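You operate a simulated robot arm through the tools that you are given. There is no shell and no other tool. Be economical: measure what you need, move in short steps, check, and stop when the job is done.

Carry out the task below with a simulated robot arm. There is one attempt and no reset: what you move stays moved.

TASK
Fill the flask with the yellow ring to about 50 ml and close it with the green stopper.
Fine: nest it in the shuttle, slide it to FILL, and back to LOAD before stoppering.

It is judged by the outcome, as a careful person would: the job done as asked, and still so three seconds after it is handed in. It fails if anything else is knocked over, pushed out of place, dropped, spilled or broken.

THE ROBOT
A 6-joint arm with a two-finger parallel gripper, fixed in place. Base frame: the origin is at the foot of the arm, x ahead of it, y to its left, z up; the work surface is at about z = 900. Lengths are in mm, angles in degrees, forces in N, time in s.
With the tool pointing down near the work surface it reaches from about 240 to 660 mm from the base axis. Its first joint turns from -66.0 to 66.0 degrees. Payload 2.9 kg.
Tool frame: the origin (TCP) lies between the finger pads and is the grasp point; the fingertips stand 30 mm ahead of it; z points along the fingers, y is the line along which they close. The gripper opens to 110 mm. The fingers are 20 mm wide and 10 mm thick; the gripper's body (48 by 112 mm) begins 55 mm behind the TCP.
Orientation is that of the tool frame in the base frame, as a unit quaternion [x, y, z, w]. With the fingers straight down and closing along the base's y, the tool's x points along the base's -x, its y along +y and its z along -z.

THE INTERFACE
- The arm moves only by the tool arm_command. Its argument "rows" is a list of rows, each an object of numbers (a shift or turn left out is 0, a gripper value left out holds the last): "dx", "dy", "dz": the shift along the tool's x, y, z in mm; "wx", "wy", "wz": the turn, a rotation vector about the tool's x, y, z in degrees. In form: [{"dx": .., "dy": .., "dz": .., "wx": .., "wy": .., "wz": ..}, ...]. A call has 1 to 12 rows; each row shifts and turns the commanded pose from where the row before left it, along the tool's axes as they then stand. "fingers" is the finger opening in mm, from 0 to 110, set as the call begins (left out, the last holds). A row lasts 0.2 s, in which the tool goes at most 50 mm and 8.6 degrees; a call with a longer step from one row to the next is refused whole, and so is a gripper value outside its range. A pose out of reach is approached as far as the arm can. The call stops where the force on the tool passes 70 N (or 10 N more than at its start, if that is more) or the arm is blocked; 0.2 s more then pass. The fingers move at their own pace (about 108 mm/s each) and stop on an object; they squeeze with about 30 N. The grip force told is the motor's: it shows also when the fingers shut on nothing. Time passes only in rows, and 0.2 s behind the last, so rows that do not move let the fingers close. It gives the time, the measured TCP pose, the force on the tool (base axes), the opening and the grip force at its end, in the units of the frame above (readings bear some noise), and new pictures: "show" is both (left out), scene, wrist or none.
- Cameras (640 x 400 px; columns grow to the right, rows downward): "scene" is fixed at [95.5, 446.8, 1403.1]; the picture's right is [-0.56, -0.83, 0.00], its down [-0.32, 0.22, -0.92] and it looks along [0.76, -0.52, -0.39] (base axes); focal length 219 px, centre (320, 200). "wrist" rides on the gripper at [-36, 0, -57] in the tool frame; the picture's right is [0.00, -1.00, 0.00], its down [0.97, 0.00, -0.24] and it looks along [0.24, 0.00, 0.97] (tool axes); focal length 218 px, centre (320, 200).
- locate(camera, pixels): there is no depth. For up to 12 entries [column, row, z] of the newest picture of that camera ("zoom" is the newest enlarged one), the place [x, y] in the base frame at which the ray of that pixel passes the height z, good to about 2 mm. No time passes.
- close_up(camera, box): a new picture of the part [left, top, right, bottom] of that camera's present view, enlarged. No time passes.
- sign_off(): hands the job in; it is judged then, once.

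Work in short steps. Measure before you move; look again where a grasp or a placing could have gone wrong, and mend it. You have 80 turns and 120 pictures in all, the two below and enlarged ones among them. Open the gripper and draw the arm clear of the work before you hand the job in, unless the task says otherwise; then end with one line.

The tools are called after "Call:" as a command line: name --argument value ..., lists and objects as JSON in quotes. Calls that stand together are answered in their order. arm_command: Moves the arm, as the interface text tells. Its arguments: {"type":"object","properties":{"rows":{"type":"array","items":{"type":"object","properties":{"dx":{"type":"number"},"dy":{"type":"number"},"dz":{"type":"number"},"wx":{"type":"number"},"wy":{"type":"number"},"wz":{"type":"number"}}}},"fingers":{"type":"number"},"show":{"type":"string","enum":["both","scene","wrist","none"]}},"required":["rows"]} The other tools are called the same way: locate (camera, pixels) gives the place at which the rays of pixels pass given heights; close_up (camera, box) takes an enlarged picture of a part of a camera's view; sign_off () hands the job in.

At the start:

```text
t: 0.0
ee_pos: [245.2, 199.8, 1348.5]
orientation: [0.0, 1.0, -0.001, 0.001]
contact_force: [0.1, 0.6, -0.5]
finger_gap: 110.1
finger_force: 0.0
```

scene: 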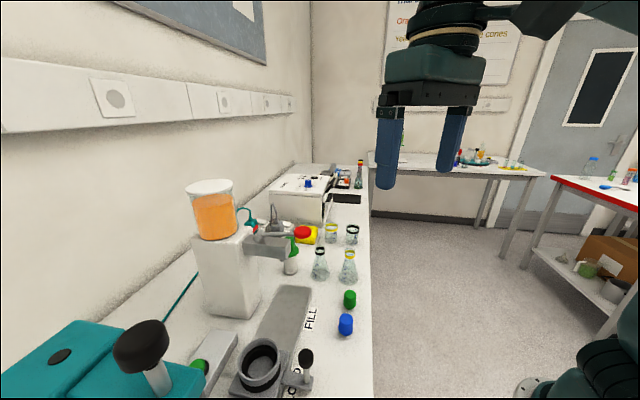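
wrist: 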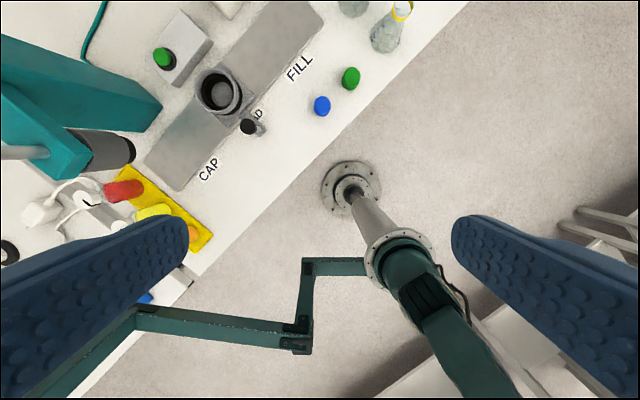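

I see the bench with a shuttle, a FILL station with an orange reservoir, flasks and stoppers. First I enlarge the key regions.

Call:
close_up --camera "scene" --box '[180, 160, 380, 285]'

Call:
close_up --camera "scene" --box '[100, 275, 380, 400]'

Call:
close_up --camera "wrist" --box '[130, 0, 450, 200]'

```text
3.20 times, centred on (280, 222) of scene
```

zoom: 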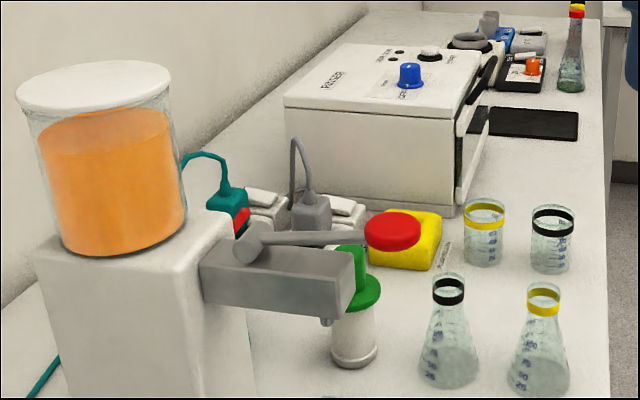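

```text
2.29 times, centred on (240, 338) of scene
```

zoom: 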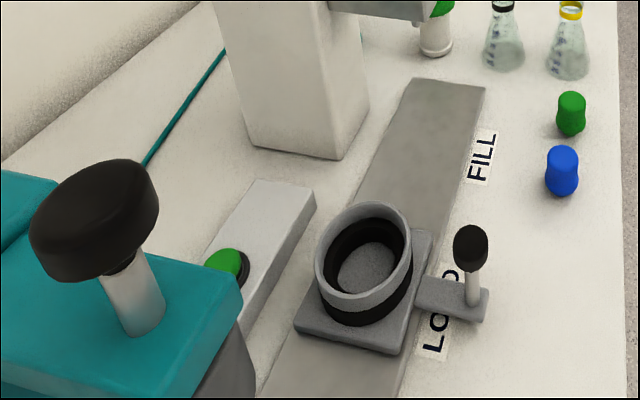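

```text
2.00 times, centred on (290, 100) of wrist
```

zoom: 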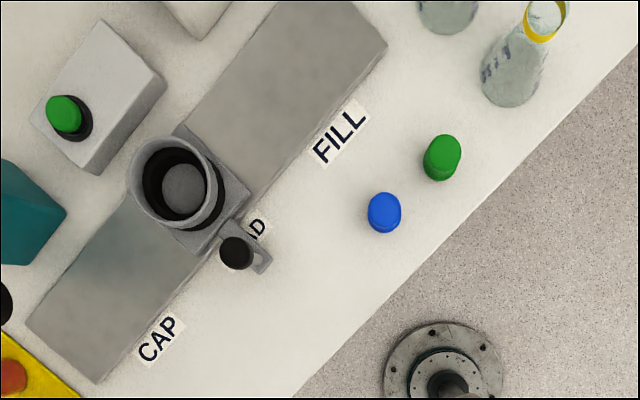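

Get positions of the main items at probable heights.

Call:
locate --camera "scene" --pixels '[[348, 281, 900], [347, 252, 980], [349, 305, 900], [349, 293, 930], [346, 332, 900], [346, 318, 930], [306, 357, 970], [261, 360, 950], [303, 232, 1080], [303, 232, 960], [326, 261, 1000]]'

Call:
locate --camera "wrist" --pixels '[[221, 92, 950], [248, 127, 970], [162, 58, 930], [350, 78, 925], [322, 106, 925], [402, 10, 985], [385, 45, 900], [270, 0, 900], [325, 20, 900], [145, 160, 900], [180, 190, 900]]'

```text
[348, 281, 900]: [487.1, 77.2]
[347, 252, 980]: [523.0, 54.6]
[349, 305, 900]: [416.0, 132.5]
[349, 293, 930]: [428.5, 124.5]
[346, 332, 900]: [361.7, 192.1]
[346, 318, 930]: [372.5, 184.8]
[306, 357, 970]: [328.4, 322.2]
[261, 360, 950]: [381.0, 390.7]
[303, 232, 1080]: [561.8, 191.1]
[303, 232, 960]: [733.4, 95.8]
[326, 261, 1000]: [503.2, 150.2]
```

```text
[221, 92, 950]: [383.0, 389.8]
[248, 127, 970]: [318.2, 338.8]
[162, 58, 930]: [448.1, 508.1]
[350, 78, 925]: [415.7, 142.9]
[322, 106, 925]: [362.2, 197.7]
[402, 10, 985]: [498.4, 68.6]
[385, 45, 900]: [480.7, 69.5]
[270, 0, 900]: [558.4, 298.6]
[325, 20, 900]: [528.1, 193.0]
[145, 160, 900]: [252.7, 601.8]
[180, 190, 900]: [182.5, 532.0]
```

Move over the filling side to view it from above.

Call:
arm_command --rows '[{"dx": -40, "dy": 0}, {"dx": -40}, {"dx": -40}, {"dx": -20}, {"dx": 0}]'

Call:
locate --camera "scene" --pixels '[[235, 312, 900], [205, 310, 900], [257, 298, 900]]'

```text
t: 1.2
ee_pos: [385.7, 200.0, 1347.4]
orientation: [0.0, 1.0, 0.0, 0.001]
contact_force: [-1.2, 0.0, 0.4]
finger_gap: 109.9
finger_force: 0.1
```

scene: 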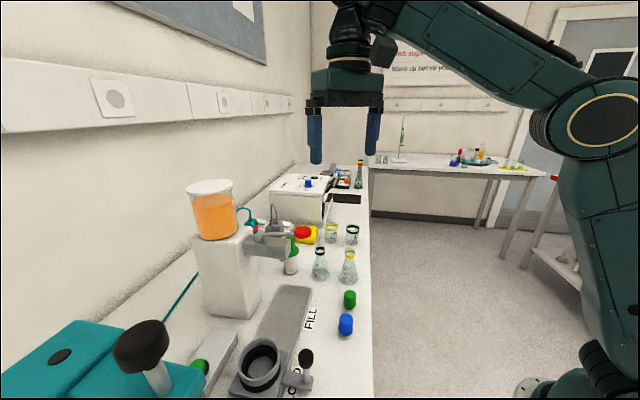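
wrist: 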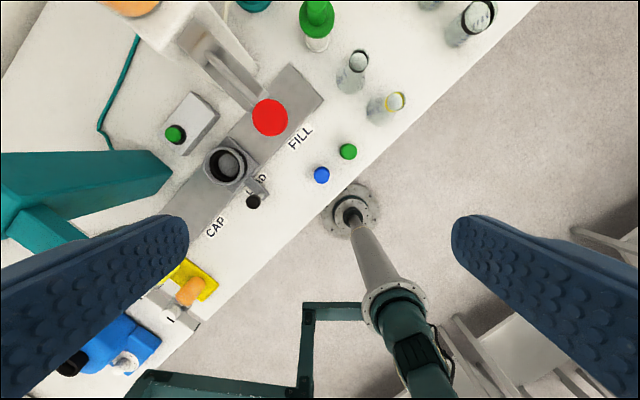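

```text
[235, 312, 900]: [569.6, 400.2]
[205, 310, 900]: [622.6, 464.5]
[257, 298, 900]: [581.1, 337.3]
```

The red disc is the lever's knob above the FILL spot. Enlarge.

Call:
close_up --camera "wrist" --box '[160, 20, 420, 182]'

Call:
close_up --camera "scene" --box '[230, 200, 330, 290]'

Call:
close_up --camera "scene" --box '[310, 215, 370, 290]'

Call:
locate --camera "wrist" --pixels '[[269, 117, 1080], [269, 117, 1060], [269, 117, 1100], [389, 102, 985], [389, 102, 1000], [383, 118, 900], [348, 151, 925], [321, 175, 925], [252, 202, 970], [227, 165, 950], [175, 134, 930]]'

Call:
locate --camera "scene" --pixels '[[303, 232, 1060], [303, 232, 1100], [303, 232, 1120], [348, 252, 985], [348, 252, 1000]]'

```text
2.46 times, centred on (290, 101) of wrist
```

zoom: 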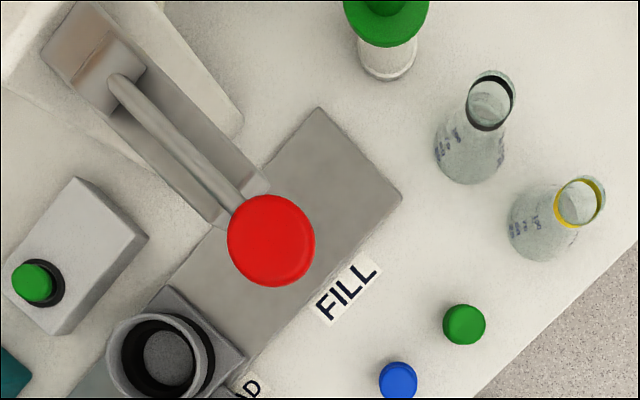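

```text
4.44 times, centred on (280, 245) of scene
```

zoom: 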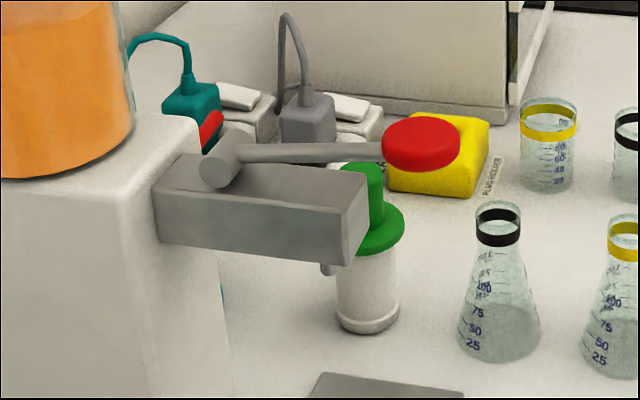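

```text
5.33 times, centred on (340, 252) of scene
```

zoom: 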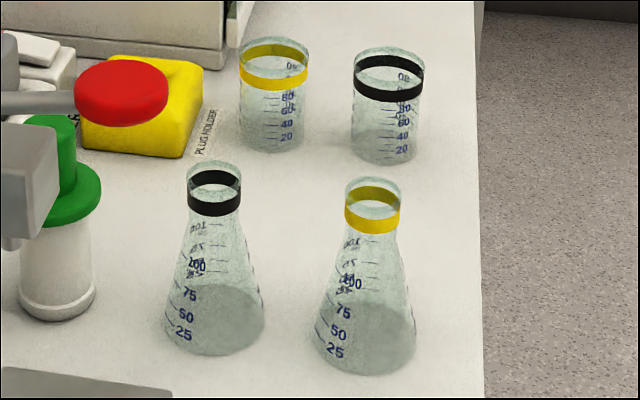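

```text
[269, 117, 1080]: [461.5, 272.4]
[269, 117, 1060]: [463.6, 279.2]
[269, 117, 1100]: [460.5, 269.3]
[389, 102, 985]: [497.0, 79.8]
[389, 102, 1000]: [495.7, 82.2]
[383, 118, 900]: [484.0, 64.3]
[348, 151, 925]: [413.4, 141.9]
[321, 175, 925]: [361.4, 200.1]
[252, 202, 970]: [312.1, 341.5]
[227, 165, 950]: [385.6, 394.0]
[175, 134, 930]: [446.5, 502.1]
```

```text
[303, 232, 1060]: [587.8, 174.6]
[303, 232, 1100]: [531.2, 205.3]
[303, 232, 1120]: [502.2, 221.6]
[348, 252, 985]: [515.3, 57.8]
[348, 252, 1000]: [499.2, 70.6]
```

Lever knob is about (453,255,1150), flask mouth about (496,80,1003). Move above the flask for an accurate fix.

Call:
arm_command --rows '[{"dx": -27, "dy": -30}, {"dx": -27, "dy": -30}, {"dx": -27, "dy": -30}, {"dx": -28, "dy": -32}, {"dz": 40}, {"dz": 40}, {"dz": 40}, {}]'

```text
t: 3.0
ee_pos: [478.6, 74.7, 1201.4]
orientation: [0.0, 1.0, -0.001, 0.0]
contact_force: [0.4, 1.2, -0.3]
finger_gap: 109.8
finger_force: 0.0
out of reach, approached as far as the arm can: row 2, 3, 4
```

scene: 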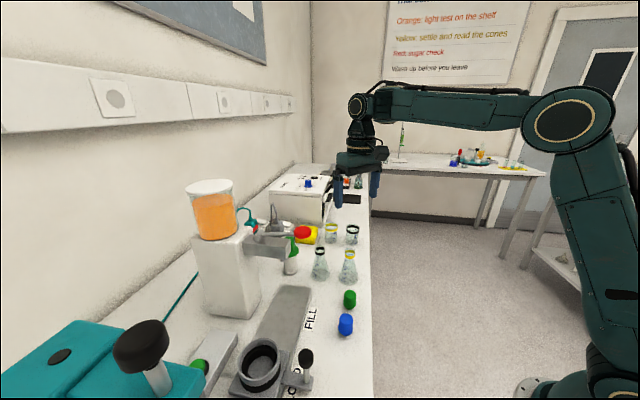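
wrist: 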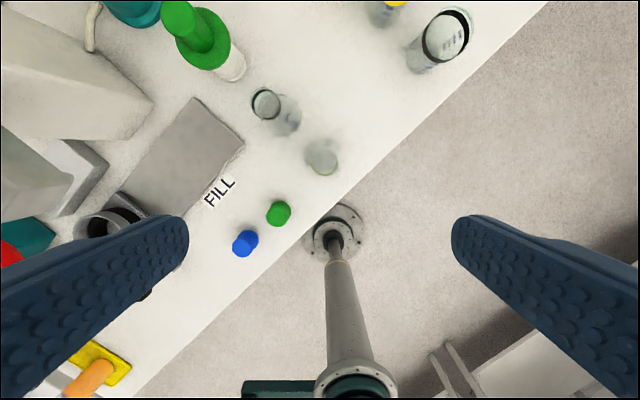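

Call:
close_up --camera "wrist" --box '[220, 60, 380, 200]'

Call:
locate --camera "wrist" --pixels '[[321, 156, 1000], [323, 158, 900], [266, 103, 1000], [284, 120, 900], [280, 211, 930], [278, 214, 900], [244, 243, 930]]'

Call:
close_up --camera "scene" --box '[280, 230, 380, 350]'

```text
2.86 times, centred on (300, 130) of wrist
```

zoom: 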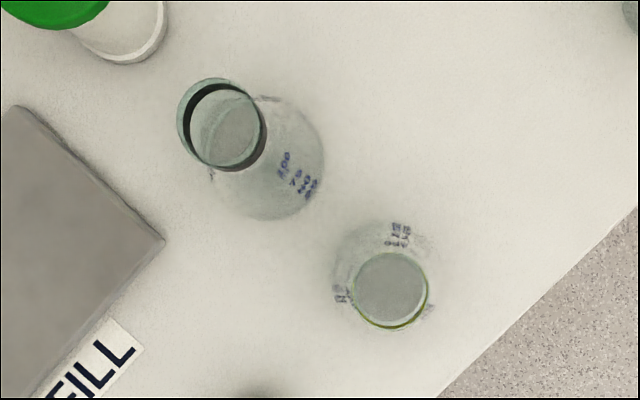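

```text
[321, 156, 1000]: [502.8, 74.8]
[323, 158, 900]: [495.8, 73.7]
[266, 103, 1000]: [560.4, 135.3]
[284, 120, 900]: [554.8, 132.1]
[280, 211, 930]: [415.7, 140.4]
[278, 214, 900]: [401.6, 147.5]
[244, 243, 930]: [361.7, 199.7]
```

```text
3.33 times, centred on (330, 290) of scene
```

zoom: 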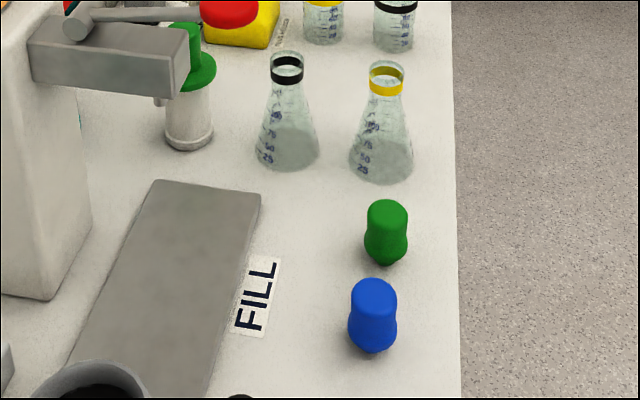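

Call:
locate --camera "wrist" --pixels '[[324.8, 160.8, 1003], [323, 155, 900], [324, 157, 950]]'

```text
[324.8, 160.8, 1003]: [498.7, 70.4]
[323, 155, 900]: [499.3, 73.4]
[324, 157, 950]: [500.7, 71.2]
```

Flask axis is about (499, 71.5). Align above with fingers at 60, descend partway and check.

Call:
arm_command --rows '[{"dx": -20.4, "dy": -3.2}, {"dz": 40}, {"dz": 40}, {"dz": 40}, {"dz": 20}, {}]' --fingers 64

Call:
close_up --camera "scene" --box '[300, 190, 400, 290]'

```text
t: 4.4
ee_pos: [498.4, 71.8, 1063.0]
orientation: [0.0, 1.0, 0.0, 0.0]
contact_force: [0.8, -0.7, 0.6]
finger_gap: 64.1
finger_force: 0.0
```

scene: 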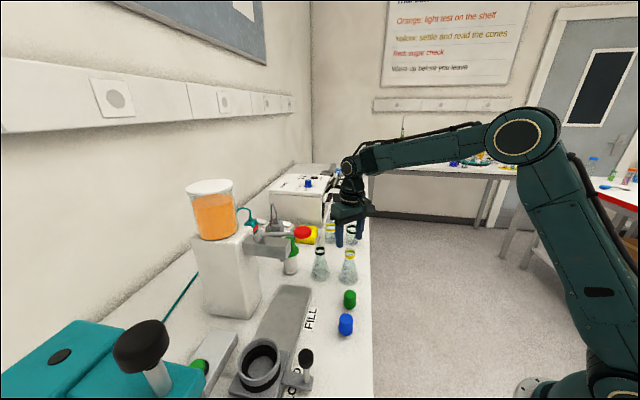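
wrist: 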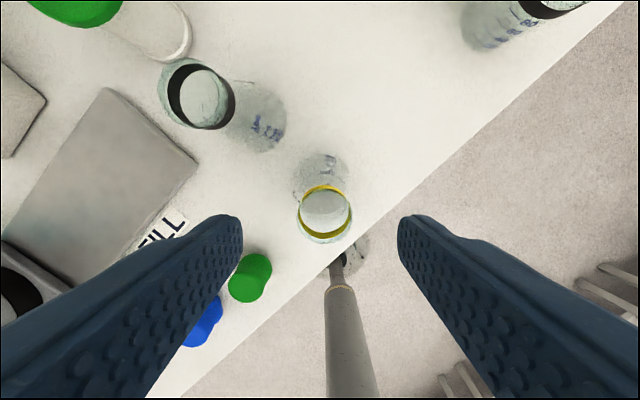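

```text
4.00 times, centred on (350, 240) of scene
```

zoom: 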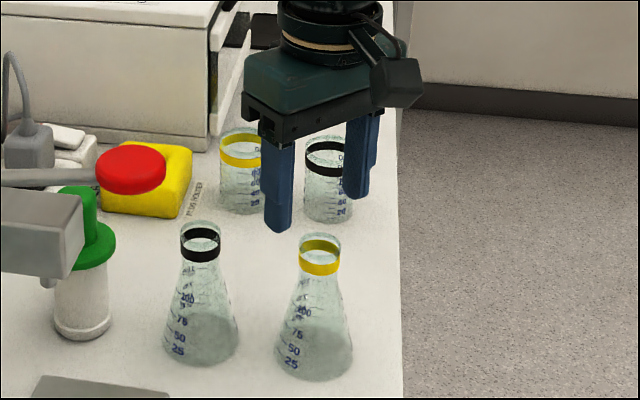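

Call:
locate --camera "wrist" --pixels '[[325, 214, 1003], [325, 214, 1010], [325, 214, 995]]'

Call:
locate --camera "zoom" --pixels '[[319, 241, 1003], [319, 241, 1010], [319, 241, 995], [315, 360, 900]]'

```text
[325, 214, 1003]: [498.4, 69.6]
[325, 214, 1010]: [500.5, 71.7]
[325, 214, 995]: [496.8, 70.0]
```

```text
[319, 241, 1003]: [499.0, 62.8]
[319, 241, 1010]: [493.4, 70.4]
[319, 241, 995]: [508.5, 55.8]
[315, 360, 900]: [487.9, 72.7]
```

Aligned (498.5,70.5), rim about 1006. Descend to z = 1000 and close.

Call:
arm_command --rows '[{"dy": -1.2, "dz": 30}, {"dz": 33}, {}]' --fingers 64 --show "none"

Call:
arm_command --rows '[{}, {}, {}]' --fingers 10

Call:
close_up --camera "scene" --box '[300, 190, 400, 290]'

```text
t: 5.2
ee_pos: [499.7, 70.2, 998.9]
orientation: [0.0, 1.0, 0.001, 0.001]
contact_force: [-0.1, 0.4, -0.5]
finger_gap: 64.3
finger_force: 0.1
```

```text
t: 6.0
ee_pos: [499.1, 70.3, 999.5]
orientation: [0.0, 1.0, 0.001, 0.0]
contact_force: [-0.2, -0.8, 0.6]
finger_gap: 35.5
finger_force: 29.7
```

scene: 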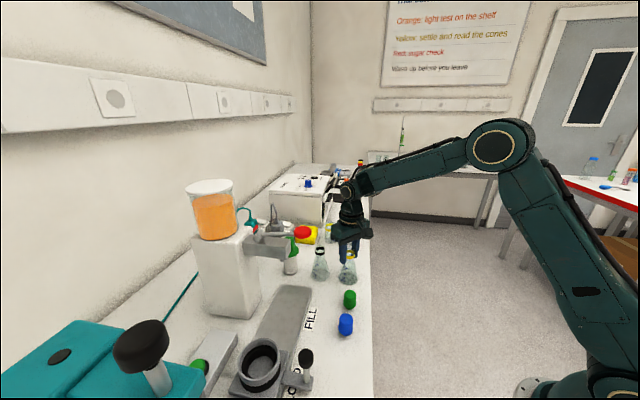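
wrist: 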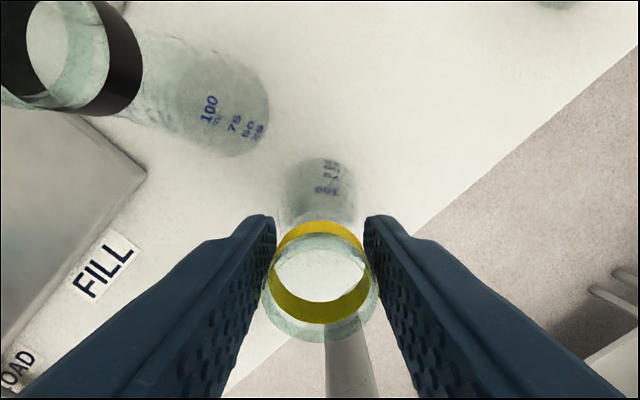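

```text
4.00 times, centred on (350, 240) of scene
```

zoom: 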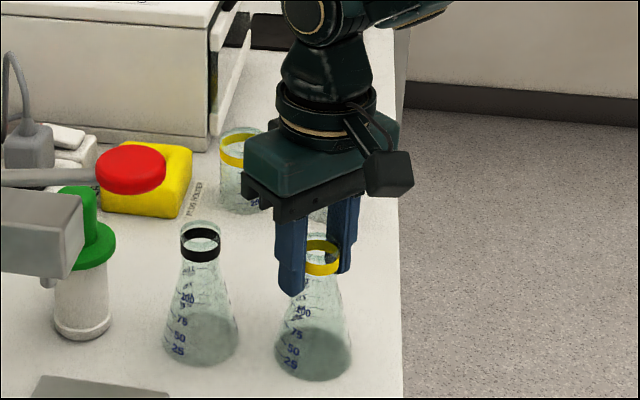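

Gripped at the neck (35.5 mm). Lift and carry toward the robot side, then along to LOAD.

Call:
arm_command --rows '[{"dz": -30}, {"dz": -40}, {"dz": -40}, {"dz": -30}, {"dx": 45}, {"dx": 45}, {"dx": 45}, {"dx": 35}, {"dy": 45}, {"dy": 45}, {"dy": 45}, {}]'

```text
t: 8.6
ee_pos: [329.4, 206.2, 1139.9]
orientation: [0.001, 1.0, 0.001, 0.001]
contact_force: [-0.2, 0.1, -0.1]
finger_gap: 35.5
finger_force: 30.0
```

scene: 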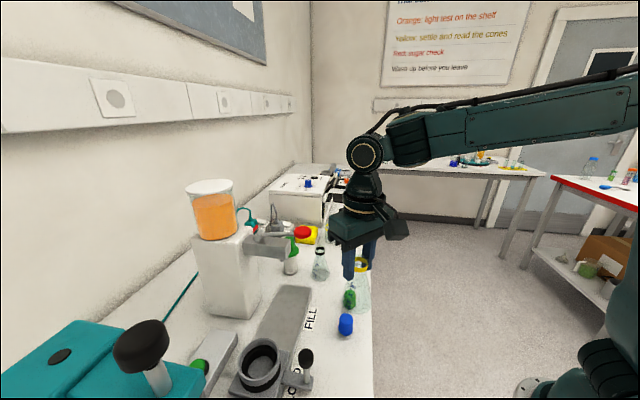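
wrist: 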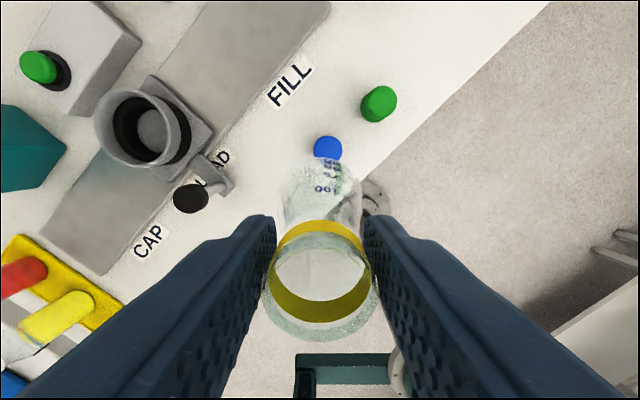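

Call:
close_up --camera "wrist" --box '[0, 60, 260, 240]'

Call:
close_up --camera "scene" --box '[190, 300, 350, 400]'

Call:
locate --camera "wrist" --pixels '[[151, 137, 915], [191, 198, 990], [66, 150, 1100], [66, 150, 1000], [8, 192, 1050]]'

Call:
locate --camera "scene" --pixels '[[306, 357, 990], [306, 357, 980], [205, 370, 1100], [141, 345, 1150], [210, 355, 930]]'

```text
2.22 times, centred on (130, 150) of wrist
```

zoom: 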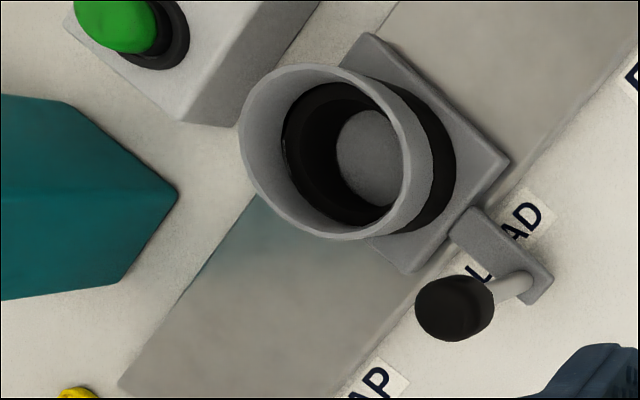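

```text
4.00 times, centred on (270, 350) of scene
```

zoom: 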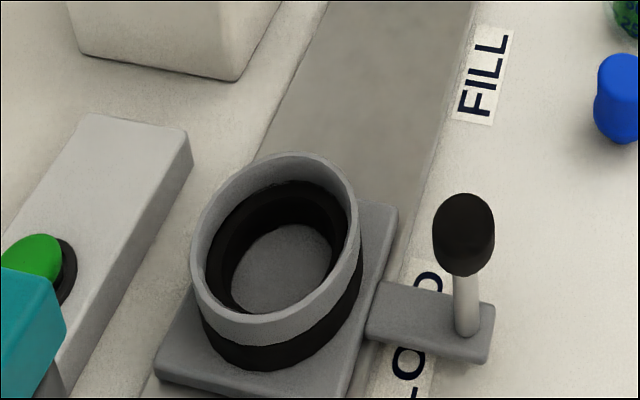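

```text
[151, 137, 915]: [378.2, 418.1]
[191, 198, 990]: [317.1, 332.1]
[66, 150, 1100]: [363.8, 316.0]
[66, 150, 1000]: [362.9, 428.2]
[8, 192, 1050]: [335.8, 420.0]
```

```text
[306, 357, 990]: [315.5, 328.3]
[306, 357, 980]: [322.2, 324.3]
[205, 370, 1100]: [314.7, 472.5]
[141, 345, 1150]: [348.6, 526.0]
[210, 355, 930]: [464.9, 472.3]
```

Call:
locate --camera "wrist" --pixels '[[130.9, 128.4, 980], [130.9, 128.4, 960], [130.9, 128.4, 970], [158.4, 131, 910], [158.4, 131, 920], [158.4, 131, 930]]'

Call:
locate --camera "scene" --pixels '[[258.7, 361.2, 980], [258.7, 361.2, 960], [258.7, 361.2, 970], [260.7, 367.5, 910], [260.7, 367.5, 920], [260.7, 367.5, 930]]'

```text
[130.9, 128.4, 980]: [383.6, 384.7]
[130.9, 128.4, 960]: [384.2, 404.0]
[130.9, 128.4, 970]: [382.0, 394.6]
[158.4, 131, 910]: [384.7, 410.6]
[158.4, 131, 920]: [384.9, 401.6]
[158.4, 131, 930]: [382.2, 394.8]
```

```text
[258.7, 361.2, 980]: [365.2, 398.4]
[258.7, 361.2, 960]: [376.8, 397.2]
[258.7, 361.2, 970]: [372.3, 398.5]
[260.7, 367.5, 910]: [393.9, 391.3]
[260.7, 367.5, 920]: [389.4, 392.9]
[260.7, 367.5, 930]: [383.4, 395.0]
```

Nest centre is about (383,395). Move closer to refine before lowering.

Call:
arm_command --rows '[{"dy": 40}, {"dy": 40}, {"dy": 40, "dx": -10}, {}]'

Call:
close_up --camera "wrist" --box '[120, 0, 440, 200]'

```text
t: 9.6
ee_pos: [339.7, 326.1, 1139.9]
orientation: [0.001, 1.0, 0.001, 0.001]
contact_force: [0.7, -0.5, -1.0]
finger_gap: 35.6
finger_force: 29.9
```

scene: 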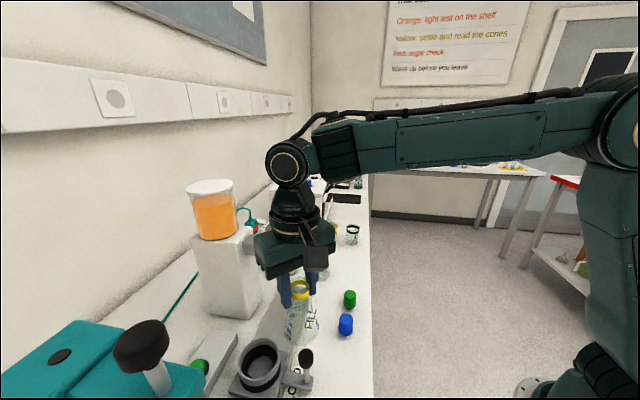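
wrist: 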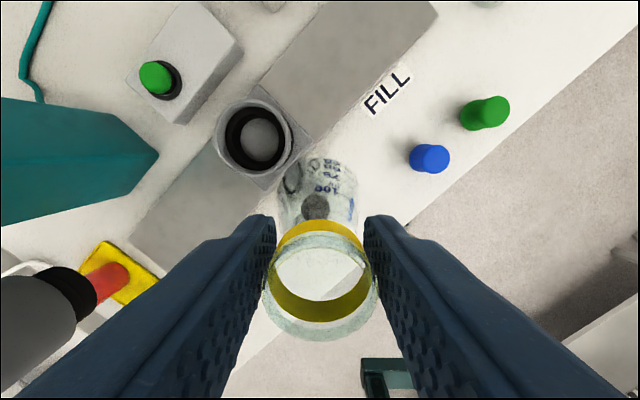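

```text
2.00 times, centred on (280, 100) of wrist
```

zoom: 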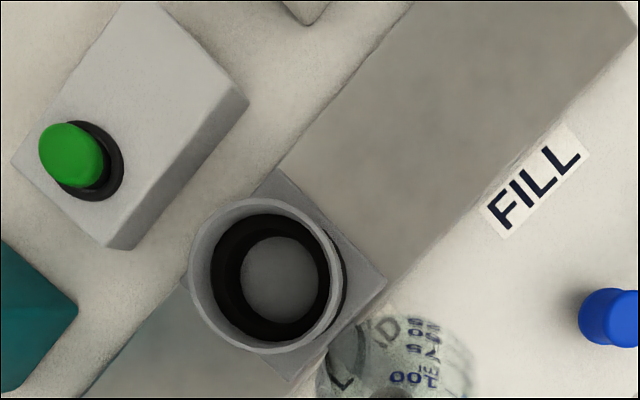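

Call:
locate --camera "zoom" --pixels '[[266, 276, 950], [266, 276, 960], [266, 276, 970], [283, 284, 910], [283, 284, 920], [283, 284, 930], [282, 276, 910], [343, 276, 955], [188, 276, 955], [327, 284, 920], [239, 284, 920]]'

```text
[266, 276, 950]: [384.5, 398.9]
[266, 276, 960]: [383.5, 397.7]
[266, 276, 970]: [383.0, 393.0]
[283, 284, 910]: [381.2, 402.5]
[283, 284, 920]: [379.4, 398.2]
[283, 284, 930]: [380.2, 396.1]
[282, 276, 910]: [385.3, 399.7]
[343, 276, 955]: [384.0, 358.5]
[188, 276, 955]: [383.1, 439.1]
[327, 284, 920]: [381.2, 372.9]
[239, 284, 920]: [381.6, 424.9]
```

Nest centre (382.5,398). Move over and lower to just above the rim, then check.

Call:
arm_command --rows '[{"dx": -21.4, "dy": 36}, {"dx": -21.4, "dy": 36}, {"dz": 30}, {"dz": 25}, {}]'

Call:
close_up --camera "scene" --box '[190, 260, 350, 400]'

```text
t: 10.8
ee_pos: [380.5, 396.2, 1084.0]
orientation: [-0.001, 1.0, -0.001, 0.001]
contact_force: [-0.5, 0.2, -0.7]
finger_gap: 35.4
finger_force: 30.0
```

scene: 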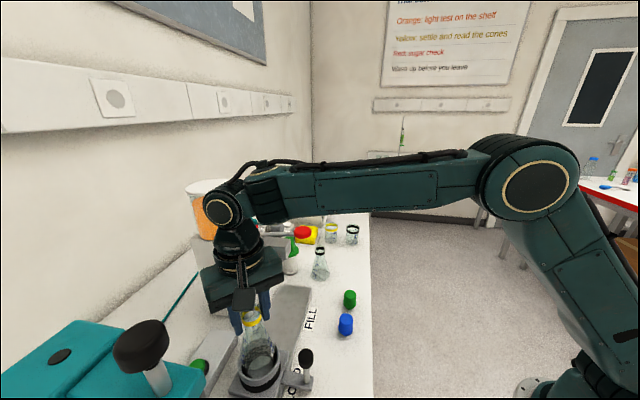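
wrist: 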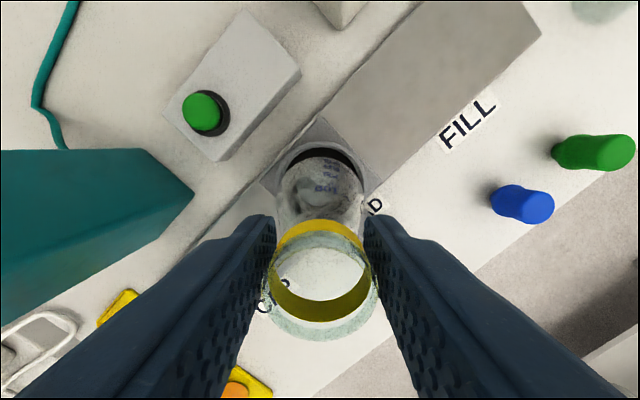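

```text
2.86 times, centred on (270, 330) of scene
```

zoom: 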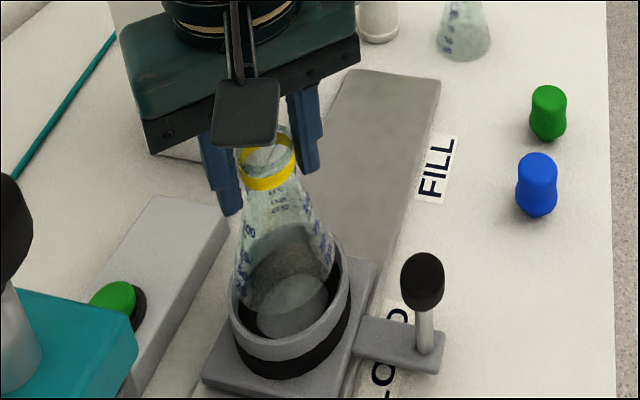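

Aligned within 2 mm. Lower gently until the force rises.

Call:
arm_command --rows '[{"dx": -1.5, "dy": 1, "dz": 15}, {"dz": 12}, {"dz": 8}, {"dz": 6}, {"dz": 5}, {}]' --show "scene"

Call:
close_up --camera "scene" --box '[190, 280, 350, 400]'

```text
t: 12.2
ee_pos: [384.6, 398.0, 1040.4]
orientation: [0.0, 1.0, 0.003, 0.004]
contact_force: [-2.0, -4.3, 30.8]
finger_gap: 36.0
finger_force: 30.2
```

scene: 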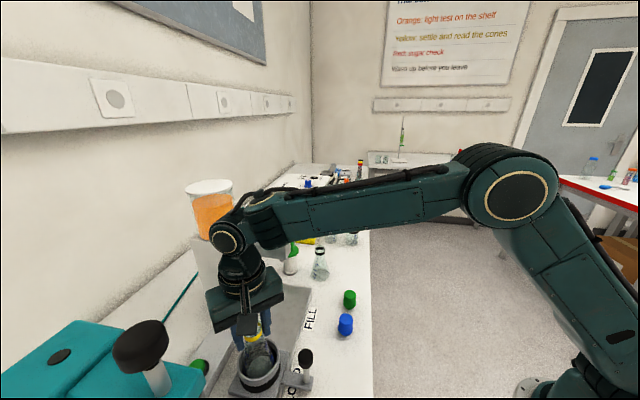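

```text
3.33 times, centred on (270, 340) of scene
```

zoom: 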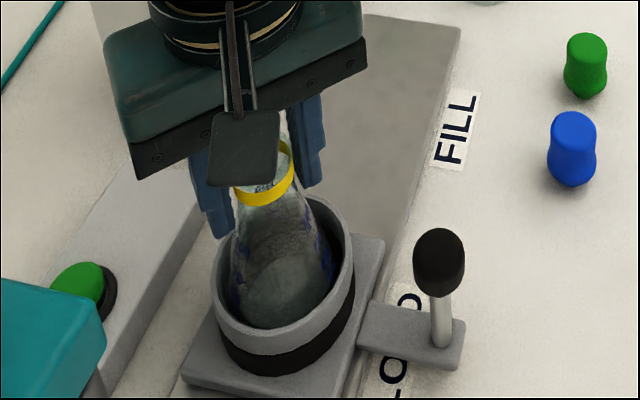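

Call:
close_up --camera "wrist" --box '[240, 80, 400, 240]'

```text
2.50 times, centred on (320, 160) of wrist
```

zoom: 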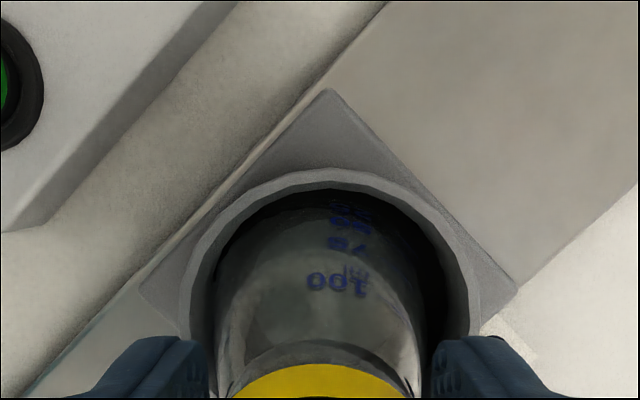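

Call:
locate --camera "zoom" --pixels '[[331, 168, 958], [180, 310, 958], [482, 310, 958], [331, 188, 958], [320, 215, 940]]'

```text
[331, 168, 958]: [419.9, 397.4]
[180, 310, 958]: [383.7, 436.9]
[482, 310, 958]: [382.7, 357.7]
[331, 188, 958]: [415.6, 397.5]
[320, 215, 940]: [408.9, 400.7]
```

Contact came early (about z 1040), possibly on the liner's edge. Raise slightly, shift 2.5 mm back in x, and try again.

Call:
arm_command --rows '[{"dz": -8}, {"dx": 2.5, "dy": 0}, {"dz": 6}, {"dz": 4}, {"dz": 3}, {}]'

```text
t: 13.6
ee_pos: [379.7, 398.1, 1035.6]
orientation: [-0.001, 1.0, 0.002, 0.003]
contact_force: [-0.6, -5.0, 30.6]
finger_gap: 37.5
finger_force: 30.1
```

scene: 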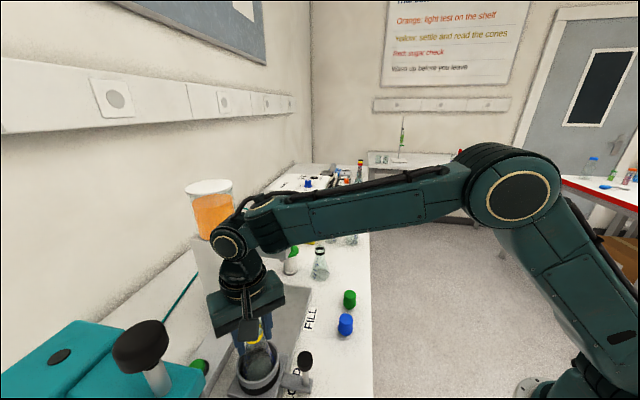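
wrist: 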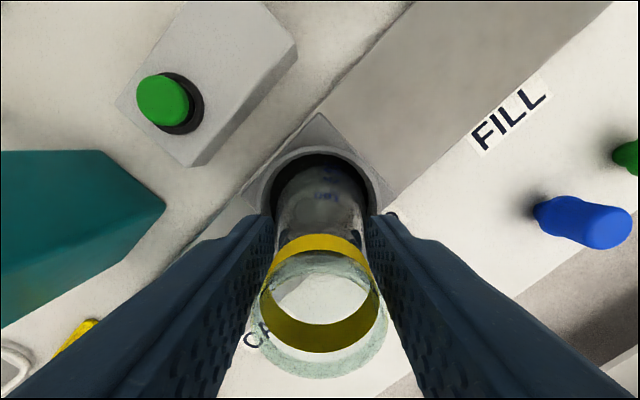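

The flask slid up in the fingers, so its base is bearing firmly on something at about z 940, likely the nest floor. Relax the push and open a little to see how it stands.

Call:
arm_command --rows '[{"dz": -2}, {}]' --show "none"

Call:
arm_command --rows '[{}, {}, {}]' --fingers 56

Call:
close_up --camera "scene" --box '[210, 310, 330, 400]'

Call:
close_up --camera "wrist" --box '[220, 100, 420, 400]'

```text
t: 14.2
ee_pos: [380.8, 398.2, 1035.5]
orientation: [-0.001, 1.0, 0.001, 0.0]
contact_force: [1.1, -1.3, 17.8]
finger_gap: 37.1
finger_force: 29.7
```

```text
t: 15.0
ee_pos: [380.0, 399.1, 1035.2]
orientation: [0.0, 1.0, -0.001, 0.001]
contact_force: [0.1, -0.8, -0.3]
finger_gap: 56.1
finger_force: 0.0
```

scene: 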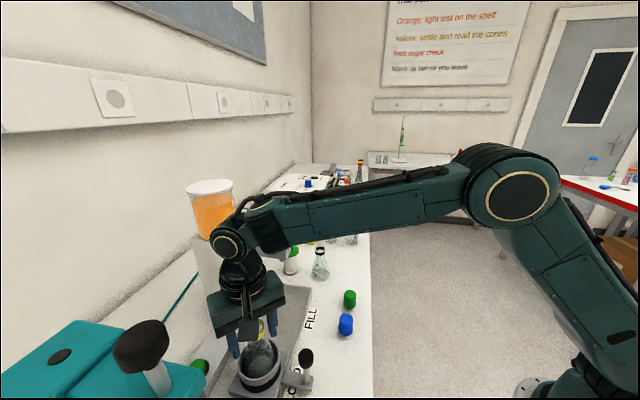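
wrist: 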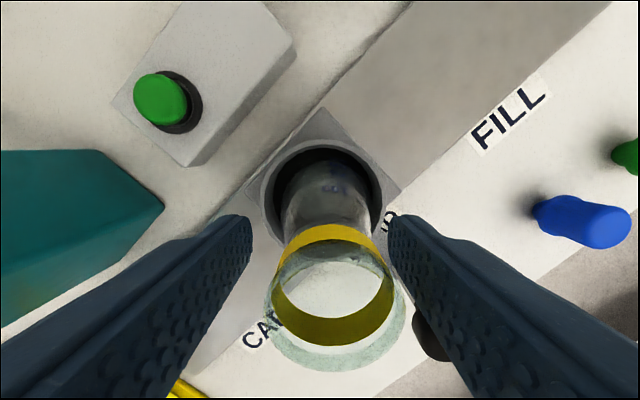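

```text
4.44 times, centred on (270, 355) of scene
```

zoom: 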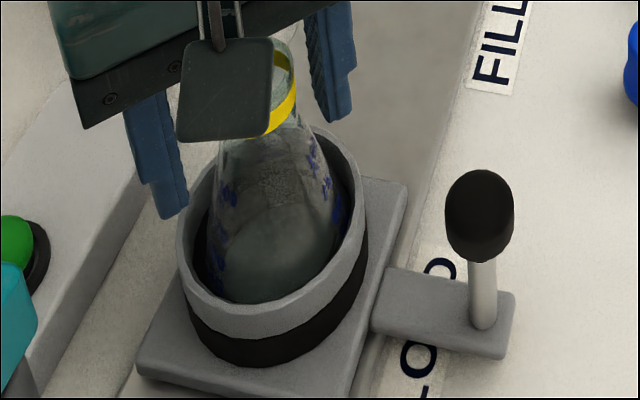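

```text
1.33 times, centred on (320, 250) of wrist
```

zoom: 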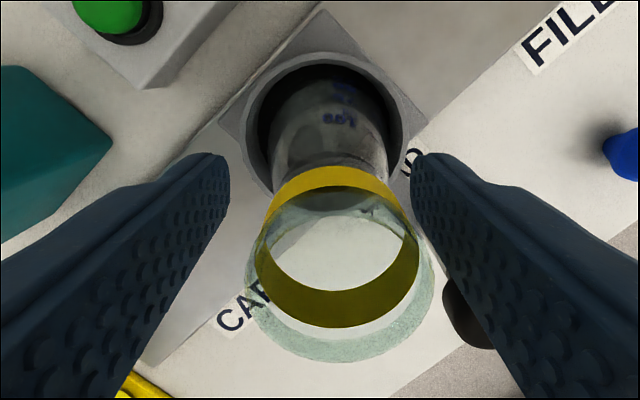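

The mouth leans or shifted about 5 mm to −y; fingers are clear. Rise straight up to inspect.

Call:
arm_command --rows '[{"dz": -30}, {"dz": -40}, {"dz": -40}, {"dz": -30, "dx": 30}, {"dx": 30}, {}]'

Call:
close_up --camera "scene" --box '[210, 310, 330, 400]'

Call:
close_up --camera "wrist" --box '[220, 60, 420, 200]'

```text
t: 16.4
ee_pos: [320.0, 399.3, 1176.8]
orientation: [-0.001, 1.0, -0.001, 0.001]
contact_force: [-0.3, -0.4, 0.5]
finger_gap: 56.0
finger_force: 0.1
```

scene: 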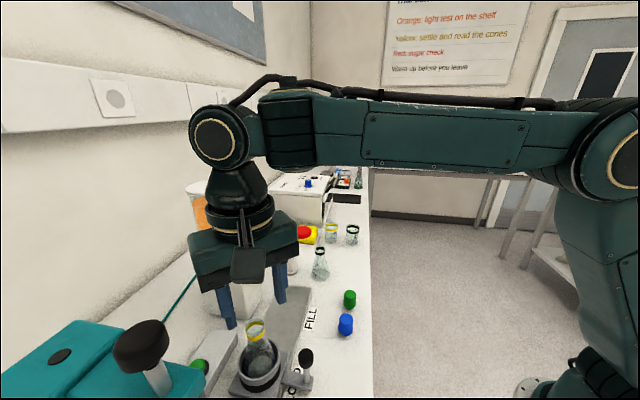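
wrist: 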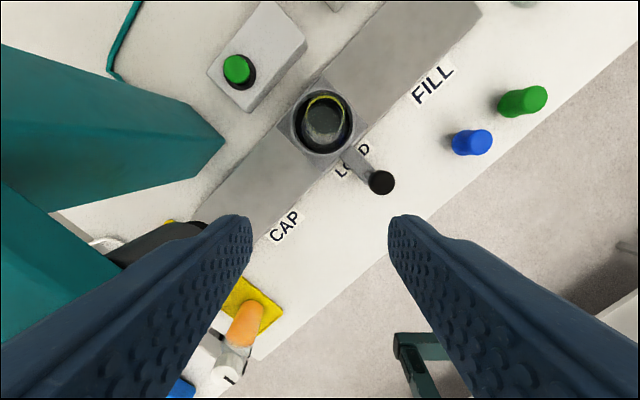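

```text
4.44 times, centred on (270, 355) of scene
```

zoom: 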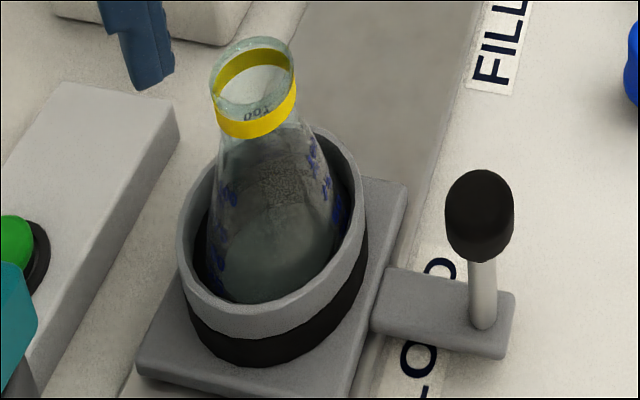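

```text
2.86 times, centred on (320, 130) of wrist
```

zoom: 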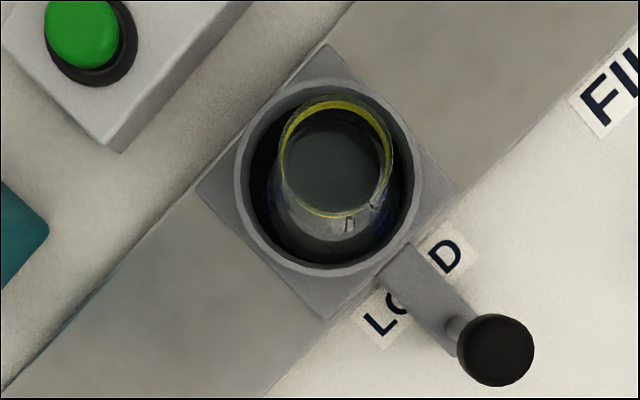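

Call:
locate --camera "zoom" --pixels '[[337, 155, 1040], [337, 155, 1030], [337, 155, 1050], [328, 180, 958]]'

Call:
locate --camera "scene" --pixels '[[257, 328, 1030], [257, 328, 1040], [257, 328, 1050]]'

```text
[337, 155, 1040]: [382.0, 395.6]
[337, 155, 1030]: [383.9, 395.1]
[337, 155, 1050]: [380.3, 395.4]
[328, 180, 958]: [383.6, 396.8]
```

```text
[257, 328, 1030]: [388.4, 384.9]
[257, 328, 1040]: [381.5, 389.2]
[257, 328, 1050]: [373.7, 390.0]
```

Flask is nested, upright, rim at z≈1037. Next, the shuttle handle (≈(316,331), knob z≈985): move clear, turn the tool 45° and tilt 30° so the gripper stays clear of the lever at FILL.

Call:
arm_command --rows '[{"dy": -50, "dz": -10}, {"dy": -50, "dz": -10}, {"wz": -7.5}, {"wz": -7.5}, {"wz": -7.5}, {"wz": -7.5}, {"wz": -7.5}, {"wz": -7.5}, {"wy": -7.5}, {"wy": -7.5}, {"wy": -7.5}, {"wy": -7.5}]' --fingers 70

```text
refused: row 1 steps farther than a row can; nothing moved
```

Call:
arm_command --rows '[{"dy": -48, "dz": -10}, {"dy": -48, "dz": -10}, {"wz": -7.5}, {"wz": -7.5}, {"wz": -7.5}, {"wz": -7.5}, {"wz": -7.5}, {"wz": -7.5}, {"wy": -7.5}, {"wy": -7.5}, {"wy": -7.5}, {"wy": -7.5}]' --fingers 70

```text
t: 19.0
ee_pos: [320.4, 302.2, 1194.0]
orientation: [-0.369, 0.892, 0.099, 0.24]
contact_force: [-0.2, -0.7, 0.2]
finger_gap: 70.0
finger_force: 0.0
```

scene: 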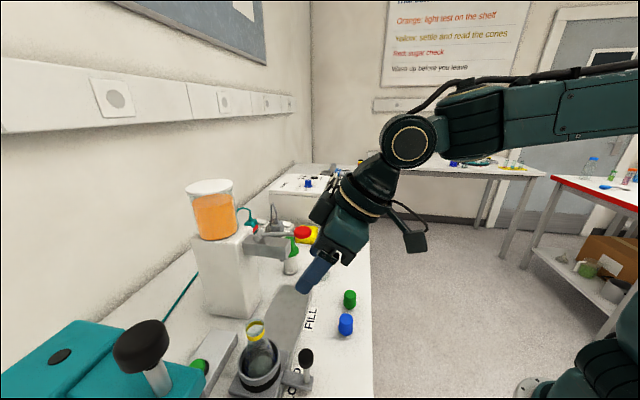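
wrist: 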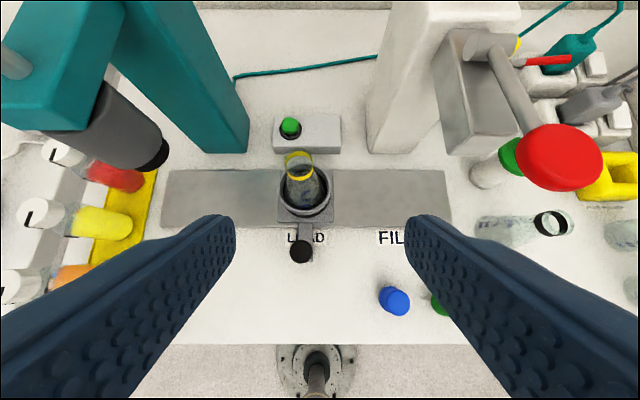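

Call:
locate --camera "wrist" --pixels '[[300, 251, 990], [300, 251, 980], [305, 185, 940], [560, 157, 1150], [560, 157, 1130], [452, 200, 915], [162, 200, 915]]'

Call:
close_up --camera "wrist" --box '[260, 120, 460, 270]'

```text
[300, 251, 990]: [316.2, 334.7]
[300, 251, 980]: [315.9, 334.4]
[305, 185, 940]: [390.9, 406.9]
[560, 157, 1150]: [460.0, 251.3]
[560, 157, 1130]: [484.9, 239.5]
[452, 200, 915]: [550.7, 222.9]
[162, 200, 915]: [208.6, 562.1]
```

```text
2.67 times, centred on (360, 195) of wrist
```

zoom: 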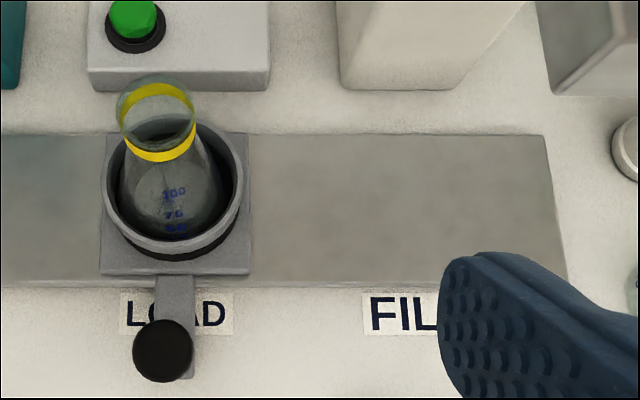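

Knob at (316,334,985). Shift sideways, then approach along the tool axis, stopping short to check.

Call:
arm_command --rows '[{"dx": 45, "dy": 12}, {"dx": 45, "dy": 13}, {"dz": 40}, {"dz": 40}, {"dz": 40}, {}]' --fingers 70

```text
t: 20.4
ee_pos: [290.3, 308.1, 1044.8]
orientation: [-0.37, 0.892, 0.1, 0.24]
contact_force: [0.3, 0.3, -0.7]
finger_gap: 69.9
finger_force: 0.1
```

scene: 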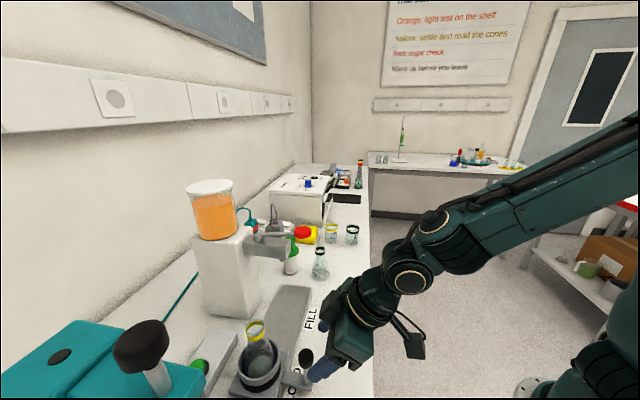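
wrist: 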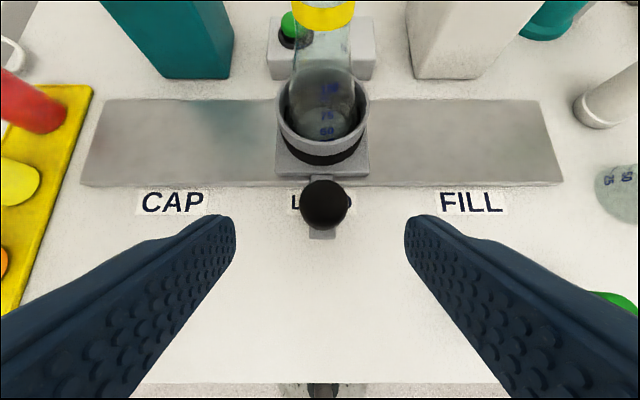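

Knob is centred between the fingers (323,204). Advance 72 mm and close.

Call:
arm_command --rows '[{"dz": 36}, {"dz": 36}, {}]' --fingers 70 --show "none"

Call:
arm_command --rows '[{}, {}, {}]' --fingers 20

```text
t: 21.2
ee_pos: [316.7, 333.8, 981.1]
orientation: [-0.369, 0.892, 0.099, 0.24]
contact_force: [1.4, -0.8, -0.1]
finger_gap: 69.9
finger_force: 0.0
```

```text
t: 22.0
ee_pos: [316.9, 334.3, 981.8]
orientation: [-0.369, 0.892, 0.098, 0.241]
contact_force: [5.2, -0.1, -5.7]
finger_gap: 27.5
finger_force: 44.6
```

scene: 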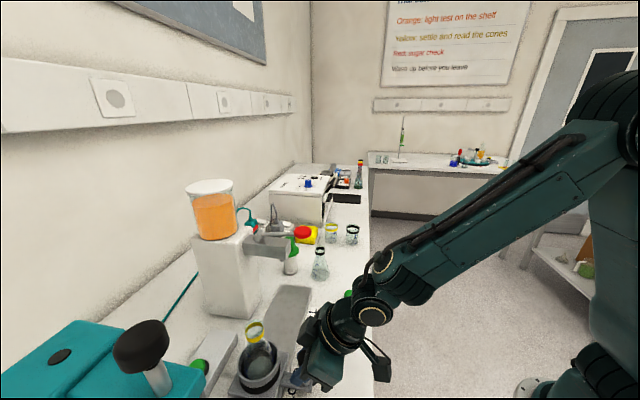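
wrist: 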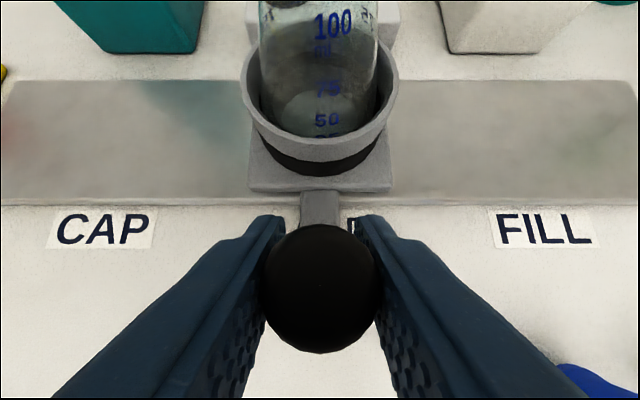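

Gripped the handle (27.5 mm). Slide toward FILL along tool −y in gentle steps.

Call:
arm_command --rows '[{"dy": -6}, {"dy": -12}, {"dy": -14}, {"dy": -14}, {"dy": -14}, {"dy": -14}, {"dy": -14}, {"dy": -12}, {"dy": -8}, {}]'

```text
t: 24.2
ee_pos: [392.9, 255.8, 982.7]
orientation: [-0.37, 0.893, 0.098, 0.237]
contact_force: [-3.4, -4.3, -22.3]
finger_gap: 27.6
finger_force: 45.0
```

scene: 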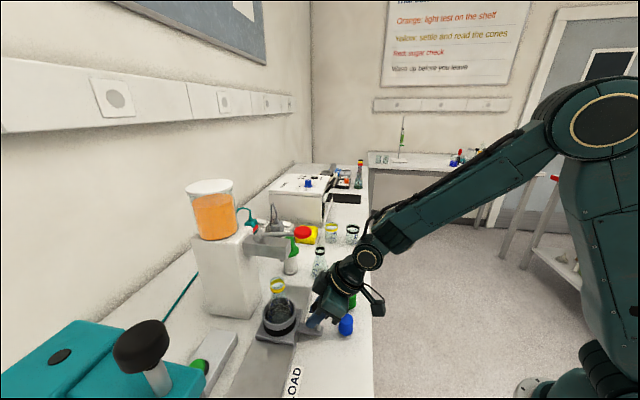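
wrist: 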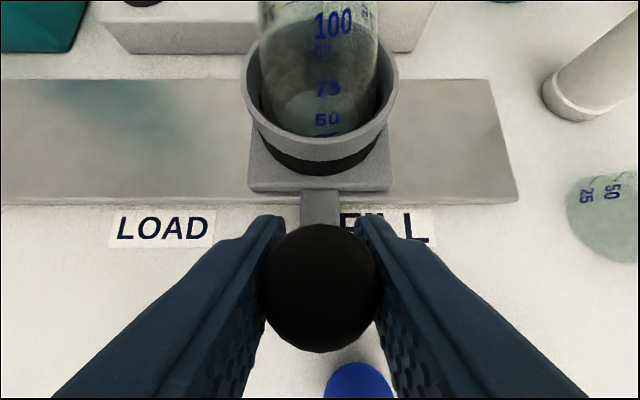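

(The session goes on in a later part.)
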